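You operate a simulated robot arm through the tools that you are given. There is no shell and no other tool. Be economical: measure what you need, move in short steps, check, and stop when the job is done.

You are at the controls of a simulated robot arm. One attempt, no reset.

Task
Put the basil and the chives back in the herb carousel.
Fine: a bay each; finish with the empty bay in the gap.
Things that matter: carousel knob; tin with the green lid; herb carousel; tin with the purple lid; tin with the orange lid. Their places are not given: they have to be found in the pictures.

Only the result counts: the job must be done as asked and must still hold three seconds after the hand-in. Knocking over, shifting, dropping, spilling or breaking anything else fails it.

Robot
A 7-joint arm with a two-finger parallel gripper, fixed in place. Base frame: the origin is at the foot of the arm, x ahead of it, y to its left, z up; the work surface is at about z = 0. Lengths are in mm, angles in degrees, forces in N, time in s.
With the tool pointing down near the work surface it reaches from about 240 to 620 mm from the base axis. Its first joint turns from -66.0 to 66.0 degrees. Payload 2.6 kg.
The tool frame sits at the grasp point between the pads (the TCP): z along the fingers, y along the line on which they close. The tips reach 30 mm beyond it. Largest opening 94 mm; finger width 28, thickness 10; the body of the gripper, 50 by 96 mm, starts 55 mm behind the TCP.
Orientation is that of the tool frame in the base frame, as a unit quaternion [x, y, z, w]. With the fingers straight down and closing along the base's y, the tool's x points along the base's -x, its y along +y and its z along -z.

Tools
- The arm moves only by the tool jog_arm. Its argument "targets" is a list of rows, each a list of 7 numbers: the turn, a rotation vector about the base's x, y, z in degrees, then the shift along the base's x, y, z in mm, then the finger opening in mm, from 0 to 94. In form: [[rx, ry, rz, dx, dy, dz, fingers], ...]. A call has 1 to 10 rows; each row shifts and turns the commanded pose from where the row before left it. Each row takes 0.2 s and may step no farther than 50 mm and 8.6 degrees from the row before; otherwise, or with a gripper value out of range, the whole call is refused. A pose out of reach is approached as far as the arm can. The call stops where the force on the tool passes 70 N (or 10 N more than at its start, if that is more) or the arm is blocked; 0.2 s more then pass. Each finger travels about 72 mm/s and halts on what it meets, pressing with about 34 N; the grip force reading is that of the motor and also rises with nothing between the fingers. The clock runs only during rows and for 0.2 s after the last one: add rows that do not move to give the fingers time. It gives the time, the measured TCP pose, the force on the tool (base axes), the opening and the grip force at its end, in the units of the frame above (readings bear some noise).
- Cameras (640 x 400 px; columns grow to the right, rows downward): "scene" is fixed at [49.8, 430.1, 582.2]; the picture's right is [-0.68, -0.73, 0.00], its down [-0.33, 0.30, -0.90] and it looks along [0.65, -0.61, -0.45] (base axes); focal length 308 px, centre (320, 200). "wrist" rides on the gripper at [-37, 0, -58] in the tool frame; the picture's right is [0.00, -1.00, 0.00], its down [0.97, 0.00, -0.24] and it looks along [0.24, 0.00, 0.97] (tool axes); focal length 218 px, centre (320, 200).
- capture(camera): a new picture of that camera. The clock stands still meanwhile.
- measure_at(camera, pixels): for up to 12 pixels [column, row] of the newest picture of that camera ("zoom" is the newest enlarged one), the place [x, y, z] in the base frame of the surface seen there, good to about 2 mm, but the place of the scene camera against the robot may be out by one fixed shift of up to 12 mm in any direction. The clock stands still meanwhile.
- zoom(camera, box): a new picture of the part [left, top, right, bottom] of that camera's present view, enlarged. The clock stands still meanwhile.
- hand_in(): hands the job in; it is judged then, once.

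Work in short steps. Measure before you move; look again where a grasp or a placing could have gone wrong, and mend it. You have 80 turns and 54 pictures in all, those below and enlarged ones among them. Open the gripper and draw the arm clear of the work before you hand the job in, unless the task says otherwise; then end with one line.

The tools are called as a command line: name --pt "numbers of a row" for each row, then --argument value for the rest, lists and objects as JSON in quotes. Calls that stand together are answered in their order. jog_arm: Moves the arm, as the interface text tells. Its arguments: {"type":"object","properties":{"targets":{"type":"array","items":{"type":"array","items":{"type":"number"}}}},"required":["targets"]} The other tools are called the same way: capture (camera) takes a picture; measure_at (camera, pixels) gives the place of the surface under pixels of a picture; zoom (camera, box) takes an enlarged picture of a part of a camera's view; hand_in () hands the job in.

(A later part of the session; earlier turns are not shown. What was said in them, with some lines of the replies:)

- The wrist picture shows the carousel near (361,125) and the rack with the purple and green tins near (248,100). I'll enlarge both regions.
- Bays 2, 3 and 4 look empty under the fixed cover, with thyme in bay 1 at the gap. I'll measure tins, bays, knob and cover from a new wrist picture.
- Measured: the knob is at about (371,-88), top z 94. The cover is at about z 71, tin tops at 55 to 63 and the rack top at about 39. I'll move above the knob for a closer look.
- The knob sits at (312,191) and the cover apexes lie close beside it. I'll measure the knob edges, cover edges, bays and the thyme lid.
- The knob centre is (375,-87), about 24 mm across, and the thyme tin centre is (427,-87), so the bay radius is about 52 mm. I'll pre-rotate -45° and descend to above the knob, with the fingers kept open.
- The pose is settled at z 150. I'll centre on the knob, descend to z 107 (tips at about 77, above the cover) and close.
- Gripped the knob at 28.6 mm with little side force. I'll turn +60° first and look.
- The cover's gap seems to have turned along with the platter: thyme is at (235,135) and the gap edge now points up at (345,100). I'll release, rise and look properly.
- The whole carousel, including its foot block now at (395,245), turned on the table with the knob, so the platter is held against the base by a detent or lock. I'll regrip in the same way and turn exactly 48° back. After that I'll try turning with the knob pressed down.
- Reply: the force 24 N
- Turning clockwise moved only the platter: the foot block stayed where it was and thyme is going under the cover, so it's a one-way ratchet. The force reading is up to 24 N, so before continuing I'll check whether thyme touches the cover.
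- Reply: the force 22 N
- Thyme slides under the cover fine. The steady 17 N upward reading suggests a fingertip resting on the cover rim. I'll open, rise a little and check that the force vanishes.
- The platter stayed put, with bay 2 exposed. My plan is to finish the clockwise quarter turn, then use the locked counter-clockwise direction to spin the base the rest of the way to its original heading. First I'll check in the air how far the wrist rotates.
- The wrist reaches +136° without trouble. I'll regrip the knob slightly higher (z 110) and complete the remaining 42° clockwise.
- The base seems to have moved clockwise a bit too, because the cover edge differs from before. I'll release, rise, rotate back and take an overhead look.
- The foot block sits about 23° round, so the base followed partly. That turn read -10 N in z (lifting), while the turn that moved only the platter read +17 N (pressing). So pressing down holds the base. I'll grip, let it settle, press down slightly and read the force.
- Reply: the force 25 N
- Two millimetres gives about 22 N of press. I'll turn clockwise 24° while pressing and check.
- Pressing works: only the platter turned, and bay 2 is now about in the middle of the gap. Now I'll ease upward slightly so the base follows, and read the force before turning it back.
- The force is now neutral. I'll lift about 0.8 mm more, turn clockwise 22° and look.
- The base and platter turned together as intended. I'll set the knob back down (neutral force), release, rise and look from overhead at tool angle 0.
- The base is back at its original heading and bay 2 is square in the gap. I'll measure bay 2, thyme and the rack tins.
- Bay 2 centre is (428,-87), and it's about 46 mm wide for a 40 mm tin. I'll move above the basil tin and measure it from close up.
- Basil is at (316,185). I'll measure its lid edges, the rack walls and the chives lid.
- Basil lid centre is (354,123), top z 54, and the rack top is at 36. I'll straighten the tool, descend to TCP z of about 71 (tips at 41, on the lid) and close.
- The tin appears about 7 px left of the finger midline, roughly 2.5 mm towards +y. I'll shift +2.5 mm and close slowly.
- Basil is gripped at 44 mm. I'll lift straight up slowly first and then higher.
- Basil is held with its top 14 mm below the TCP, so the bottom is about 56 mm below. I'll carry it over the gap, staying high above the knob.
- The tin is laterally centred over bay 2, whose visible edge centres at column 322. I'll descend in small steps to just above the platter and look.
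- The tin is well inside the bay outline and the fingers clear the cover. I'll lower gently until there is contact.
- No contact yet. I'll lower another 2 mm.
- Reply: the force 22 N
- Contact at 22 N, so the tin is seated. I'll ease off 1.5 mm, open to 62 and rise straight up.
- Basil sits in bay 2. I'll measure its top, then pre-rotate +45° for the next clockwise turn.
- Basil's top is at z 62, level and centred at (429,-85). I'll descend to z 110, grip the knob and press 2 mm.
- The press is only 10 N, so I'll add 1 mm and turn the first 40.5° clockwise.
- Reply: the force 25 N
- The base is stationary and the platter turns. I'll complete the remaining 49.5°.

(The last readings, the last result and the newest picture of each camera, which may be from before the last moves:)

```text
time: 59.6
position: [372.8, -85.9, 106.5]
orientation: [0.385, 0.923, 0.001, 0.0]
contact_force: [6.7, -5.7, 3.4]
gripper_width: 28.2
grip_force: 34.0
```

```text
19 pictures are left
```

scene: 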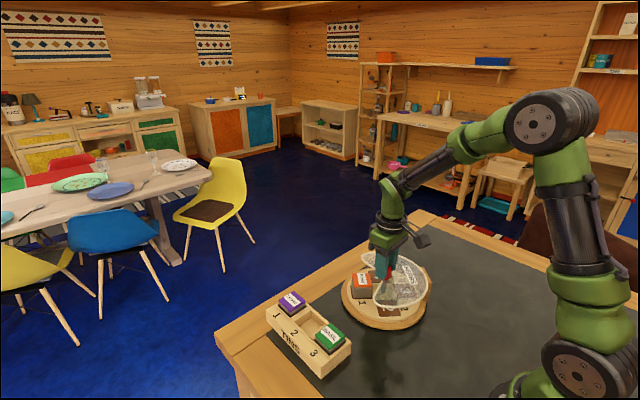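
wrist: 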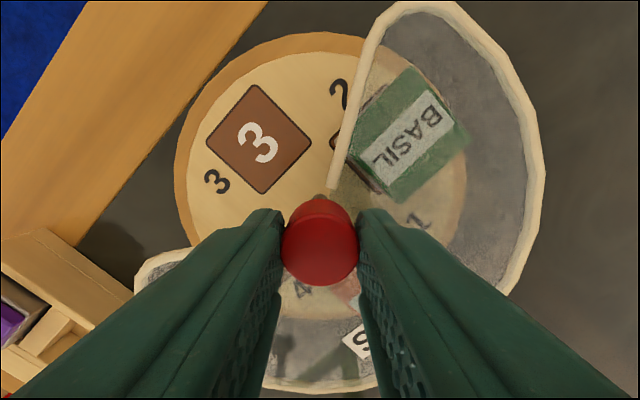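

Bay 3 is in the gap. I'll relax the press, release, rise, rotate back to 0 and inspect.

jog_arm --pt "0 0 0 0 0 0.7 10" --pt "0 0 0 0 0 0 10" --pt "0 0 0 0 0 0 40" --pt "0 0 0 0 0 0 60" --pt "0 0 0 0 0 0 60" --pt "0 0 0 0 0 40 60" --pt "0 0 7.5 0 0 40 60" --pt "0 0 7.5 0 0 30 94" --pt "0 0 7.5 0 0 0 94"

jog_arm --pt "0 0 7.5 0 0 0 94" --pt "0 0 7.5 0 0 0 94" --pt "0 0 7.5 0 0 0 94" --pt "0 0 0 0 0 0 94" --pt "0 0 0 0 0 0 94"

zoom --camera "wrist" --box '[200, 75, 430, 295]'

measure_at --camera "zoom" --pixels '[[330, 100], [330, 207], [293, 62], [367, 62], [367, 139], [293, 139]]'

```text
time: 61.6
position: [373.7, -85.5, 218.1]
orientation: [0.195, 0.981, 0.0, 0.0]
contact_force: [-0.1, 0.6, -0.6]
gripper_width: 94.0
grip_force: 0.1
```

```text
time: 62.8
position: [374.9, -84.2, 219.9]
orientation: [0.001, 1.0, 0.0, 0.0]
contact_force: [-0.3, -0.3, 0.5]
gripper_width: 94.1
grip_force: 0.0
```

```text
1.82 times, centred on (315, 185) of wrist
```

zoom: 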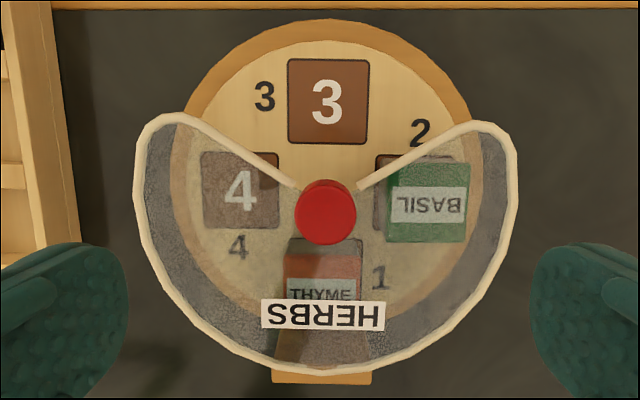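

```text
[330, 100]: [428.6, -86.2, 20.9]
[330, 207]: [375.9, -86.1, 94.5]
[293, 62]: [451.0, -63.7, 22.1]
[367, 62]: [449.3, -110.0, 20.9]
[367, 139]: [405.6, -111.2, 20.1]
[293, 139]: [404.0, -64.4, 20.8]
```

Bay 3 is square in the gap at (428,-87) and the base is unmoved. Next I'll move above the chives tin and measure it.

jog_arm --pt "0 0 0 17 35 0 94" --pt "0 0 0 17 35 0 94" --pt "0 0 0 17 35 0 94" --pt "0 0 0 18 35 0 94" --pt "0 0 0 18 35 0 94" --pt "0 0 0 18 36 0 94" --pt "0 0 0 0 0 -25 94" --pt "0 0 0 0 0 0 94" --pt "0 0 0 0 0 0 94"

capture --camera "wrist"

```text
time: 64.8
position: [478.4, 126.3, 191.7]
orientation: [0.002, 1.0, 0.0, 0.0]
contact_force: [-0.2, -0.1, -0.8]
gripper_width: 94.0
grip_force: 0.0
```

```text
17 pictures are left
```

wrist: 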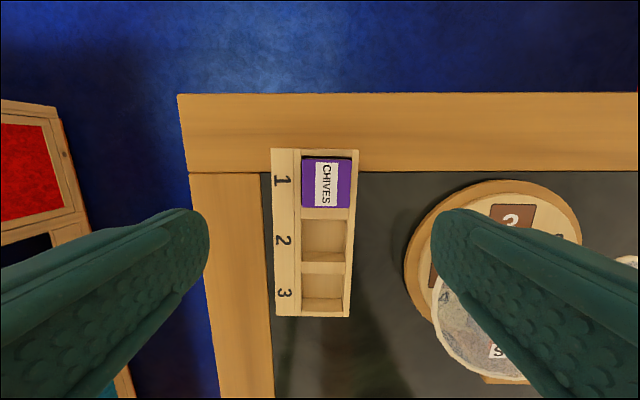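

Chives is at (326,184). I'll measure its lid edges.

measure_at --camera "wrist" --pixels '[[305, 162], [347, 162], [346, 204], [305, 203], [326, 184], [326, 153], [326, 213], [354, 185]]'

```text
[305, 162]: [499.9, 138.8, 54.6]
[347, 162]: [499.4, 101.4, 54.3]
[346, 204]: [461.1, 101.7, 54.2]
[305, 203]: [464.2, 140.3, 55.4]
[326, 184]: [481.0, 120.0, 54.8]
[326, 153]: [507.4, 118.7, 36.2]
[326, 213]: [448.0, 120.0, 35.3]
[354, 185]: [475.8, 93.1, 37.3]
```

Chives centre is (481,120.5), top z 54.5. I'll shift, descend to z 71 and check alignment.

jog_arm --pt "0 0 0 1 -3.7 -30 94" --pt "0 0 0 0 0 -35 80" --pt "0 0 0 0 0 -35 80" --pt "0 0 0 0 0 -21.7 80" --pt "0 0 0 0 0 0 80" --pt "0 0 0 0 0 0 80"

capture --camera "wrist"

```text
time: 66.2
position: [480.2, 120.7, 72.4]
orientation: [0.002, 1.0, 0.0, 0.0]
contact_force: [0.3, -1.4, -0.5]
gripper_width: 80.0
grip_force: 0.0
```

```text
16 pictures are left
```

wrist: 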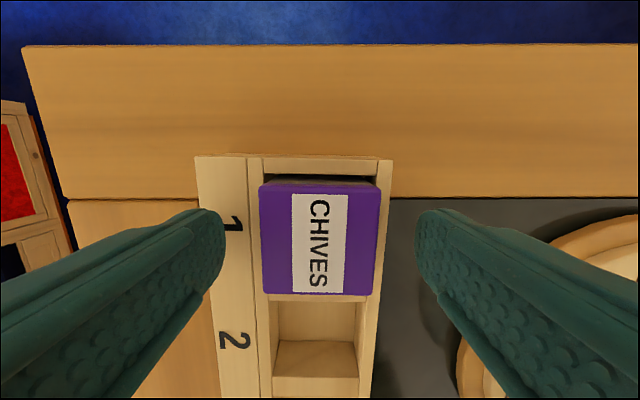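

It's well centred (column 320). I'll close and lift.

jog_arm --pt "0 0 0 0 0 0 60" --pt "0 0 0 0 0 0 50" --pt "0 0 0 0 0 0 42" --pt "0 0 0 0 0 0 30" --pt "0 0 0 0 0 0 30" --pt "0 0 0 0 0 0 30"

jog_arm --pt "0 0 0 0 0 15 30" --pt "0 0 0 0 0 20 30" --pt "0 0 0 0 0 35 30" --pt "0 0 0 0 0 40 30" --pt "0 0 0 0 0 0 30" --pt "0 0 0 0 0 0 30"

capture --camera "wrist"

measure_at --camera "wrist" --pixels '[[320, 240], [320, 190], [320, 288], [270, 230], [370, 230]]'

```text
time: 67.6
position: [480.0, 120.5, 71.6]
orientation: [0.002, 1.0, 0.0, 0.0]
contact_force: [0.6, 0.5, 0.2]
gripper_width: 43.7
grip_force: 34.0
```

```text
time: 69.0
position: [479.7, 120.3, 182.4]
orientation: [0.0, 1.0, 0.0, 0.0]
contact_force: [0.4, -1.0, -0.6]
gripper_width: 43.9
grip_force: 34.4
```

```text
15 pictures are left
```

wrist: 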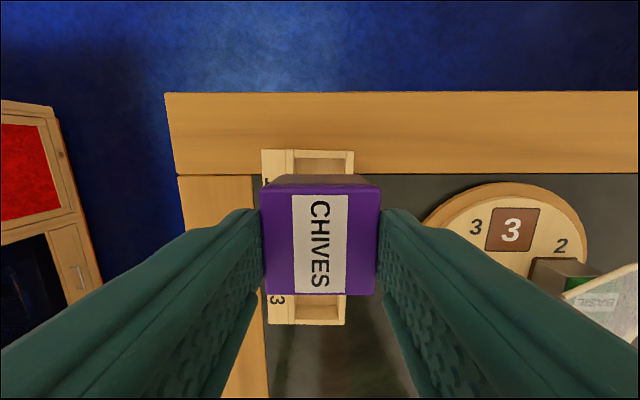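

```text
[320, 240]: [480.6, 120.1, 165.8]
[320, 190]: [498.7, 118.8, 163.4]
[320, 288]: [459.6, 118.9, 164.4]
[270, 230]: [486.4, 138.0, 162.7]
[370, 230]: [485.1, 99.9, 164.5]
```

Chives is held centred and level. I'll carry it to over bay 3 at (428,-87) and descend part way.

jog_arm --pt "0 0 0 -10.5 -41.5 0 30" --pt "0 0 0 -10.5 -41.5 0 30" --pt "0 0 0 -10.5 -41.5 0 30" --pt "0 0 0 -10.5 -41.5 0 30" --pt "0 0 0 -10.5 -41.5 0 30" --pt "0 0 0 0 0 -30 30" --pt "0 0 0 0 0 -30 30" --pt "0 0 0 0 0 0 30" --pt "0 0 0 0 0 0 30"

jog_arm --pt "0 0 0 0 0 -10 30" --pt "0 0 0 0 0 -10 30" --pt "0 0 0 0 0 -10 30" --pt "0 0 0 0 0 -7 30" --pt "0 0 0 0 0 0 30" --pt "0 0 0 0 0 0 30"

capture --camera "wrist"

```text
time: 71.0
position: [428.1, -86.7, 124.9]
orientation: [0.001, 1.0, 0.0, -0.001]
contact_force: [0.4, 0.1, 0.0]
gripper_width: 44.0
grip_force: 34.0
```

```text
time: 72.4
position: [427.8, -86.9, 84.4]
orientation: [0.002, 1.0, 0.0, 0.0]
contact_force: [-0.3, 0.1, -0.7]
gripper_width: 43.9
grip_force: 33.4
```

```text
14 pictures are left
```

wrist: 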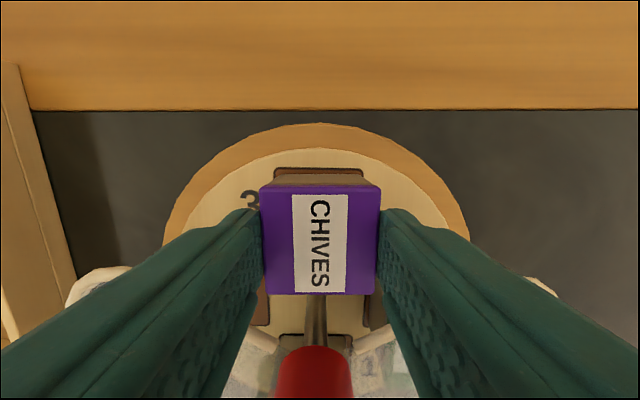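

The alignment matches the first placing. I'll lower gently to contact.

jog_arm --pt "0 0 0 0 0 -3 30" --pt "0 0 0 0 0 -2 30" --pt "0 0 0 0 0 -1 30" --pt "0 0 0 0 0 -1 30" --pt "0 0 0 0 0 0 30"

```text
time: 73.6
position: [428.6, -86.0, 78.1]
orientation: [0.0, 1.0, -0.001, 0.003]
contact_force: [-0.4, -0.2, 22.2]
gripper_width: 43.9
grip_force: 33.7
```

Contact at 22 N. I'll ease off, open, rise and look.

jog_arm --pt "0 0 0 0 0 1.5 30" --pt "0 0 0 0 0 0 30" --pt "0 0 0 0 0 0 50" --pt "0 0 0 0 0 0 60" --pt "0 0 0 0 0 0 60" --pt "0 0 0 0 0 20 60" --pt "0 0 0 0 0 40 60" --pt "0 0 0 0 0 40 60"

jog_arm --pt "0 0 0 -18 0 15 94" --pt "0 0 0 -18 0 14 94" --pt "0 0 0 -17 0 14 94" --pt "0 0 0 0 0 0 94" --pt "0 0 0 0 0 0 94"

zoom --camera "wrist" --box '[200, 75, 430, 295]'

measure_at --camera "zoom" --pixels '[[330, 90], [292, 56], [368, 56], [368, 130], [292, 130], [328, 207]]'

```text
time: 75.4
position: [426.5, -83.6, 180.4]
orientation: [0.001, 1.0, 0.001, -0.001]
contact_force: [-0.3, -0.2, -0.2]
gripper_width: 60.0
grip_force: 0.2
```

```text
time: 76.6
position: [374.9, -86.3, 219.8]
orientation: [0.001, 1.0, 0.0, -0.001]
contact_force: [-0.7, 0.6, 0.3]
gripper_width: 94.1
grip_force: 0.1
```

```text
1.82 times, centred on (315, 185) of wrist
```

zoom: 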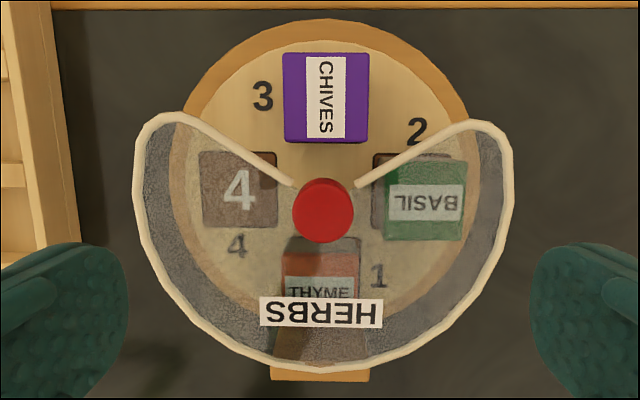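

```text
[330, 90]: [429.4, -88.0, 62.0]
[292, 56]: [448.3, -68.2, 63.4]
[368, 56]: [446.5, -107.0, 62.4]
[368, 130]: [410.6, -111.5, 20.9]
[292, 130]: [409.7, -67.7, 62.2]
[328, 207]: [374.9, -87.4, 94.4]
```

Chives is seated in bay 3. For the final quarter turn I'll pre-rotate +45°, descend, grip and press.

jog_arm --pt "0 0 7.5 0 0 0 80" --pt "0 0 7.5 0 0 -10 60" --pt "0 0 7.5 0 0 -20 60" --pt "0 0 7.5 0 0 -25 60" --pt "0 0 7.5 0 0 -25 60" --pt "0 0 7.5 0 0 0 60" --pt "0 0 0 0 0 0 60"

jog_arm --pt "0 0 0 0 0 -15 60" --pt "0 0 0 0 0 -16.5 60" --pt "0 0 0 0 0 0 60" --pt "0 0 0 0 0 0 60" --pt "0 0 0 0 0 0 30" --pt "0 0 0 0 0 0 10" --pt "0 0 0 0 0 0 10" --pt "0 0 0 0 0 -1.5 10" --pt "0 0 0 0 0 -1.5 10" --pt "0 0 0 0 0 0 10"

```text
time: 78.2
position: [373.6, -87.2, 140.8]
orientation: [-0.383, 0.924, 0.0, 0.0]
contact_force: [-0.9, -0.2, 0.0]
gripper_width: 59.9
grip_force: 0.0
```

```text
time: 80.4
position: [374.0, -86.7, 107.5]
orientation: [-0.38, 0.925, 0.001, 0.001]
contact_force: [-14.7, 9.8, 24.8]
gripper_width: 28.8
grip_force: 33.5
```

Press is 25 N. I'll turn clockwise 45° and check.

jog_arm --pt "0 0 -4.5 0 0 0 10" --pt "0 0 -4.5 0 0 0 10" --pt "0 0 -4.5 0 0 0 10" --pt "0 0 -4.5 0 0 0 10" --pt "0 0 -4.5 0 0 0 10" --pt "0 0 -4.5 0 0 0 10" --pt "0 0 -4.5 0 0 0 10" --pt "0 0 -4.5 0 0 0 10" --pt "0 0 -4.5 0 0 0 10" --pt "0 0 -4.5 0 0 0 10"

capture --camera "wrist"

```text
time: 82.6
position: [374.9, -85.6, 106.4]
orientation: [0.002, 1.0, 0.0, 0.0]
contact_force: [1.4, 0.5, -2.3]
gripper_width: 29.0
grip_force: 34.1
```

```text
12 pictures are left
```

wrist: 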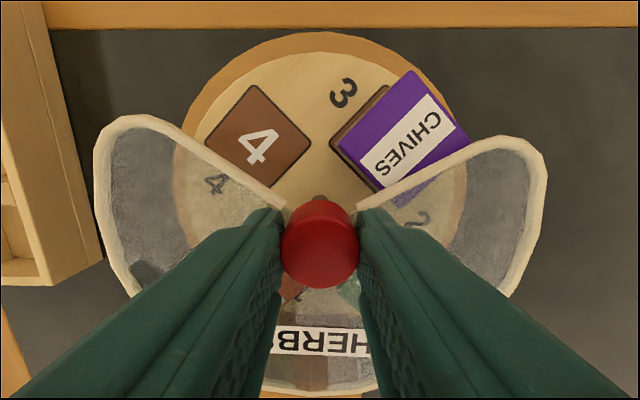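

The base is still square, but the press has faded to about zero. I'll press 2 mm more and check the force before finishing.

jog_arm --pt "0 0 0 0 0 -1 10" --pt "0 0 0 0 0 -1 10" --pt "0 0 0 0 0 0 10"

```text
time: 83.4
position: [375.6, -86.3, 106.9]
orientation: [0.002, 1.0, 0.0, 0.0]
contact_force: [3.0, 2.3, 1.0]
gripper_width: 28.9
grip_force: 33.4
```

The press isn't building up, so the fingers are slipping down the knob. I'll release, go back up 5 mm, regrip and press again.

jog_arm --pt "0 0 0 0 0 0 35" --pt "0 0 0 0 0 0 45" --pt "0 0 0 0 0 5 45" --pt "0 0 0 0 0 0 45" --pt "0 0 0 0 0 0 30" --pt "0 0 0 0 0 0 10" --pt "0 0 0 0 0 0 10" --pt "0 0 0 0 0 -1 10" --pt "0 0 0 0 0 -1 10" --pt "0 0 0 0 0 0 10"

```text
time: 85.6
position: [375.6, -85.8, 108.9]
orientation: [0.001, 1.0, 0.0, 0.001]
contact_force: [-9.7, 1.9, 22.3]
gripper_width: 28.9
grip_force: 34.0
```

Press is back to 22 N. I'll turn 25°, then re-check.

jog_arm --pt "0 0 -5 0 0 0 10" --pt "0 0 -5 0 0 0 10" --pt "0 0 -5 0 0 0 10" --pt "0 0 -5 0 0 0 10" --pt "0 0 -5 0 0 0 10"

```text
time: 86.8
position: [374.8, -85.7, 109.6]
orientation: [0.218, 0.976, 0.0, 0.002]
contact_force: [10.6, -3.3, 15.4]
gripper_width: 28.8
grip_force: 34.2
```

Still pressing at 15 N. I'll add 0.7 mm of press and turn the last 20°.

jog_arm --pt "0 0 0 0 0 -0.7 10" --pt "0 0 -5 0 0 0 10" --pt "0 0 -5 0 0 0 10" --pt "0 0 -5 0 0 0 10" --pt "0 0 -5 0 0 0 10" --pt "0 0 0 0 0 0 10"

capture --camera "wrist"

```text
time: 88.2
position: [374.8, -86.3, 107.4]
orientation: [0.383, 0.924, 0.0, 0.0]
contact_force: [9.4, 2.0, 6.7]
gripper_width: 28.8
grip_force: 33.7
```

```text
11 pictures are left
```

wrist: 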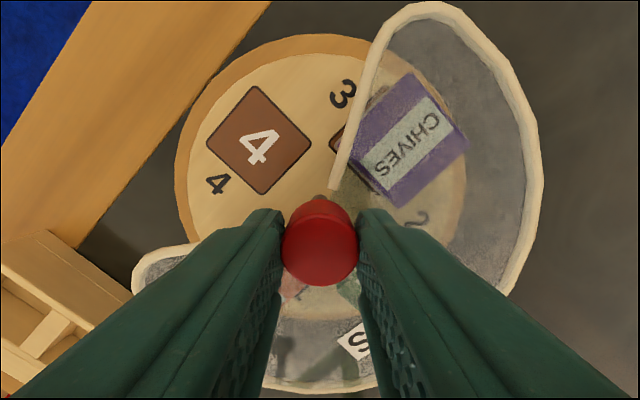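

Bay 4 (empty) is in the gap. I'll relax, release, rise and inspect from above.

jog_arm --pt "0 0 0 0 0 0.5 10" --pt "0 0 0 0 0 0 10" --pt "0 0 0 0 0 0 40" --pt "0 0 0 0 0 0 60" --pt "0 0 0 0 0 0 60" --pt "0 0 0 0 0 40 60" --pt "0 0 7.5 0 0 40 60" --pt "0 0 7.5 0 0 30 94" --pt "0 0 7.5 0 0 0 94"

jog_arm --pt "0 0 7.5 0 0 0 94" --pt "0 0 7.5 0 0 0 94" --pt "0 0 7.5 0 0 0 94" --pt "0 0 0 0 0 0 94" --pt "0 0 0 0 0 0 94"

zoom --camera "wrist" --box '[200, 75, 430, 295]'

measure_at --camera "zoom" --pixels '[[330, 100], [328, 207], [293, 64], [364, 64], [364, 138], [293, 138], [325, 373], [425, 210], [240, 190]]'

```text
time: 90.2
position: [372.2, -86.7, 219.5]
orientation: [0.195, 0.981, 0.0, 0.0]
contact_force: [1.4, 0.0, 0.3]
gripper_width: 94.0
grip_force: 0.1
```

```text
time: 91.4
position: [373.8, -85.8, 218.3]
orientation: [0.001, 1.0, -0.001, -0.001]
contact_force: [-0.2, 0.5, 0.0]
gripper_width: 93.9
grip_force: 0.0
```

```text
1.82 times, centred on (315, 185) of wrist
```

zoom: 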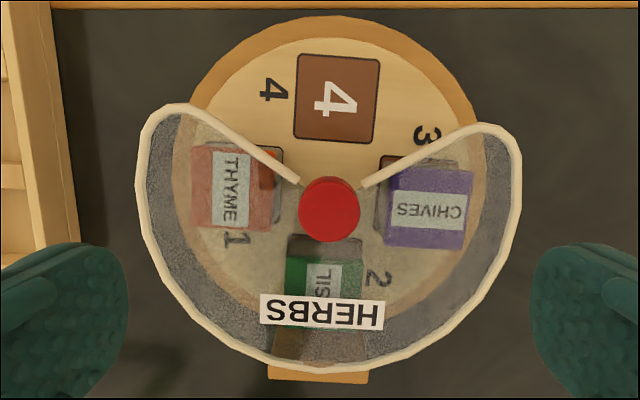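

```text
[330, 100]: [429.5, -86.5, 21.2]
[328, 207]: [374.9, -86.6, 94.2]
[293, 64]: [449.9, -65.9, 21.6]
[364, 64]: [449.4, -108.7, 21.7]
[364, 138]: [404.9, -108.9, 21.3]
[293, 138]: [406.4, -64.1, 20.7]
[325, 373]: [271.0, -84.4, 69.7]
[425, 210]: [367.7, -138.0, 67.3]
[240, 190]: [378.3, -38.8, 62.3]
```

All tins are in bays 1, 2 and 3, and empty bay 4 is in the gap. Base and platter both drifted about 3° clockwise. I'll trim that with a light upward-biased grip and a +3° turn of both together.

jog_arm --pt "0 0 0 0 0 -40 60" --pt "0 0 0 0 0 -40 60" --pt "0 0 0 0 0 -27 60" --pt "0 0 0 0 0 0 60" --pt "0 0 0 0 0 0 60" --pt "0 0 0 0 0 0 30" --pt "0 0 0 0 0 0 10" --pt "0 0 0 0 0 0 10" --pt "0 0 0 0 0 0.8 10" --pt "0 0 0 0 0 0 10"

jog_arm --pt "0 0 1 0 0 0 10" --pt "0 0 1 0 0 0 10" --pt "0 0 1 0 0 0 10" --pt "0 0 0 0 0 0 10" --pt "0 0 0 0 0 -0.8 10" --pt "0 0 0 0 0 0 10"

jog_arm --pt "0 0 0 0 0 0 35" --pt "0 0 0 0 0 0 60" --pt "0 0 0 0 0 0 60" --pt "0 0 0 0 0 27 60" --pt "0 0 0 0 0 40 60" --pt "0 0 -3 0 0 40 94" --pt "0 0 0 0 0 0 94" --pt "0 0 0 0 0 0 94"

zoom --camera "wrist" --box '[200, 75, 430, 295]'

```text
time: 93.6
position: [375.1, -86.4, 111.3]
orientation: [0.002, 1.0, 0.0, 0.0]
contact_force: [-0.3, -0.1, -3.1]
gripper_width: 29.2
grip_force: 33.8
```

```text
time: 95.0
position: [373.9, -87.0, 111.0]
orientation: [-0.023, 1.0, 0.0, 0.0]
contact_force: [-0.3, -0.6, -11.5]
gripper_width: 28.9
grip_force: 34.3
```

```text
time: 96.8
position: [374.7, -84.2, 217.4]
orientation: [0.002, 1.0, 0.0, 0.0]
contact_force: [0.3, 0.7, -0.1]
gripper_width: 94.1
grip_force: 0.0
```

```text
1.82 times, centred on (315, 185) of wrist
```

zoom: 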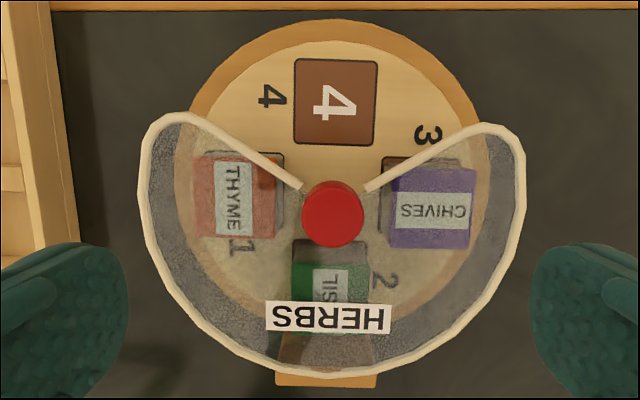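

Bay 4 and the base are now square to within a degree or two. I'll raise the arm clear and take a final scene check.

jog_arm --pt "0 0 0 -10 10 40 94" --pt "0 0 0 -15 15 45 94" --pt "0 0 0 -25 25 40 94" --pt "0 0 0 -25 25 40 94" --pt "0 0 0 0 0 40 94" --pt "0 0 0 0 0 0 94" --pt "0 0 0 0 0 0 94"

zoom --camera "scene" --box '[250, 240, 450, 385]'

zoom --camera "wrist" --box '[200, 40, 500, 230]'

```text
refused: row 3 steps farther than a row can; nothing moved
```

```text
2.76 times, centred on (350, 312) of scene
```

zoom: 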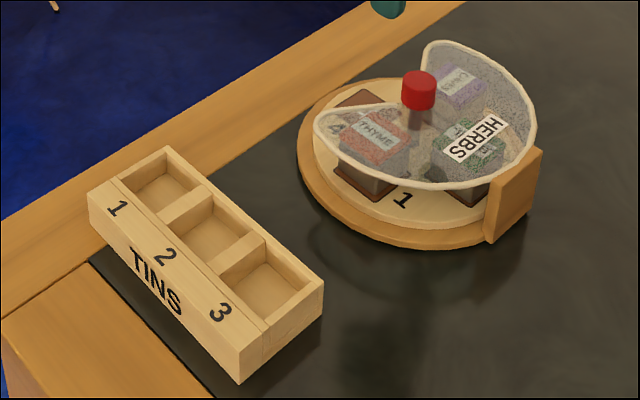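

```text
2.11 times, centred on (350, 135) of wrist
```

zoom: 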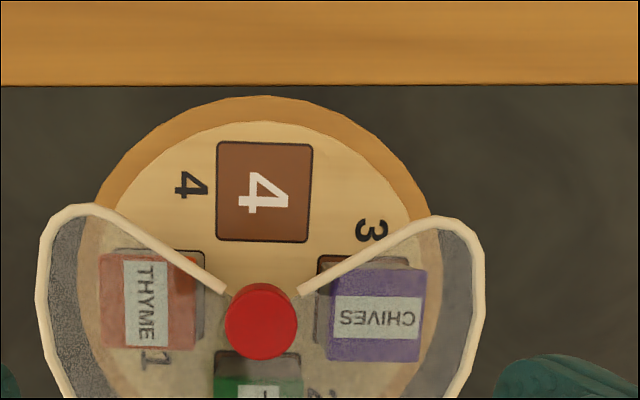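

The scene view matches the original rack and base positions, all three tins are upright, and bay 4 is empty in the gap. I'll raise the arm clear in smaller steps.

jog_arm --pt "0 0 0 0 0 40 94" --pt "0 0 0 -10 10 40 94" --pt "0 0 0 -15 15 40 94" --pt "0 0 0 -15 15 40 94" --pt "0 0 0 -15 15 40 94" --pt "0 0 0 0 0 0 94" --pt "0 0 0 0 0 0 94"

```text
time: 98.4
position: [316.9, -31.2, 419.8]
orientation: [0.002, 1.0, 0.0, -0.001]
contact_force: [0.0, 0.6, -0.1]
gripper_width: 93.9
grip_force: 0.0
```

The arm is clear with the gripper open, so I'll hand in.

hand_in

```text
The job is handed in.
```

The basil is in bay 2 and the chives in bay 3; the thyme stays in bay 1 and empty bay 4 faces the gap. I accidentally turned the carousel's base about 48° early on, then turned it back to within a degree or two of its original heading.
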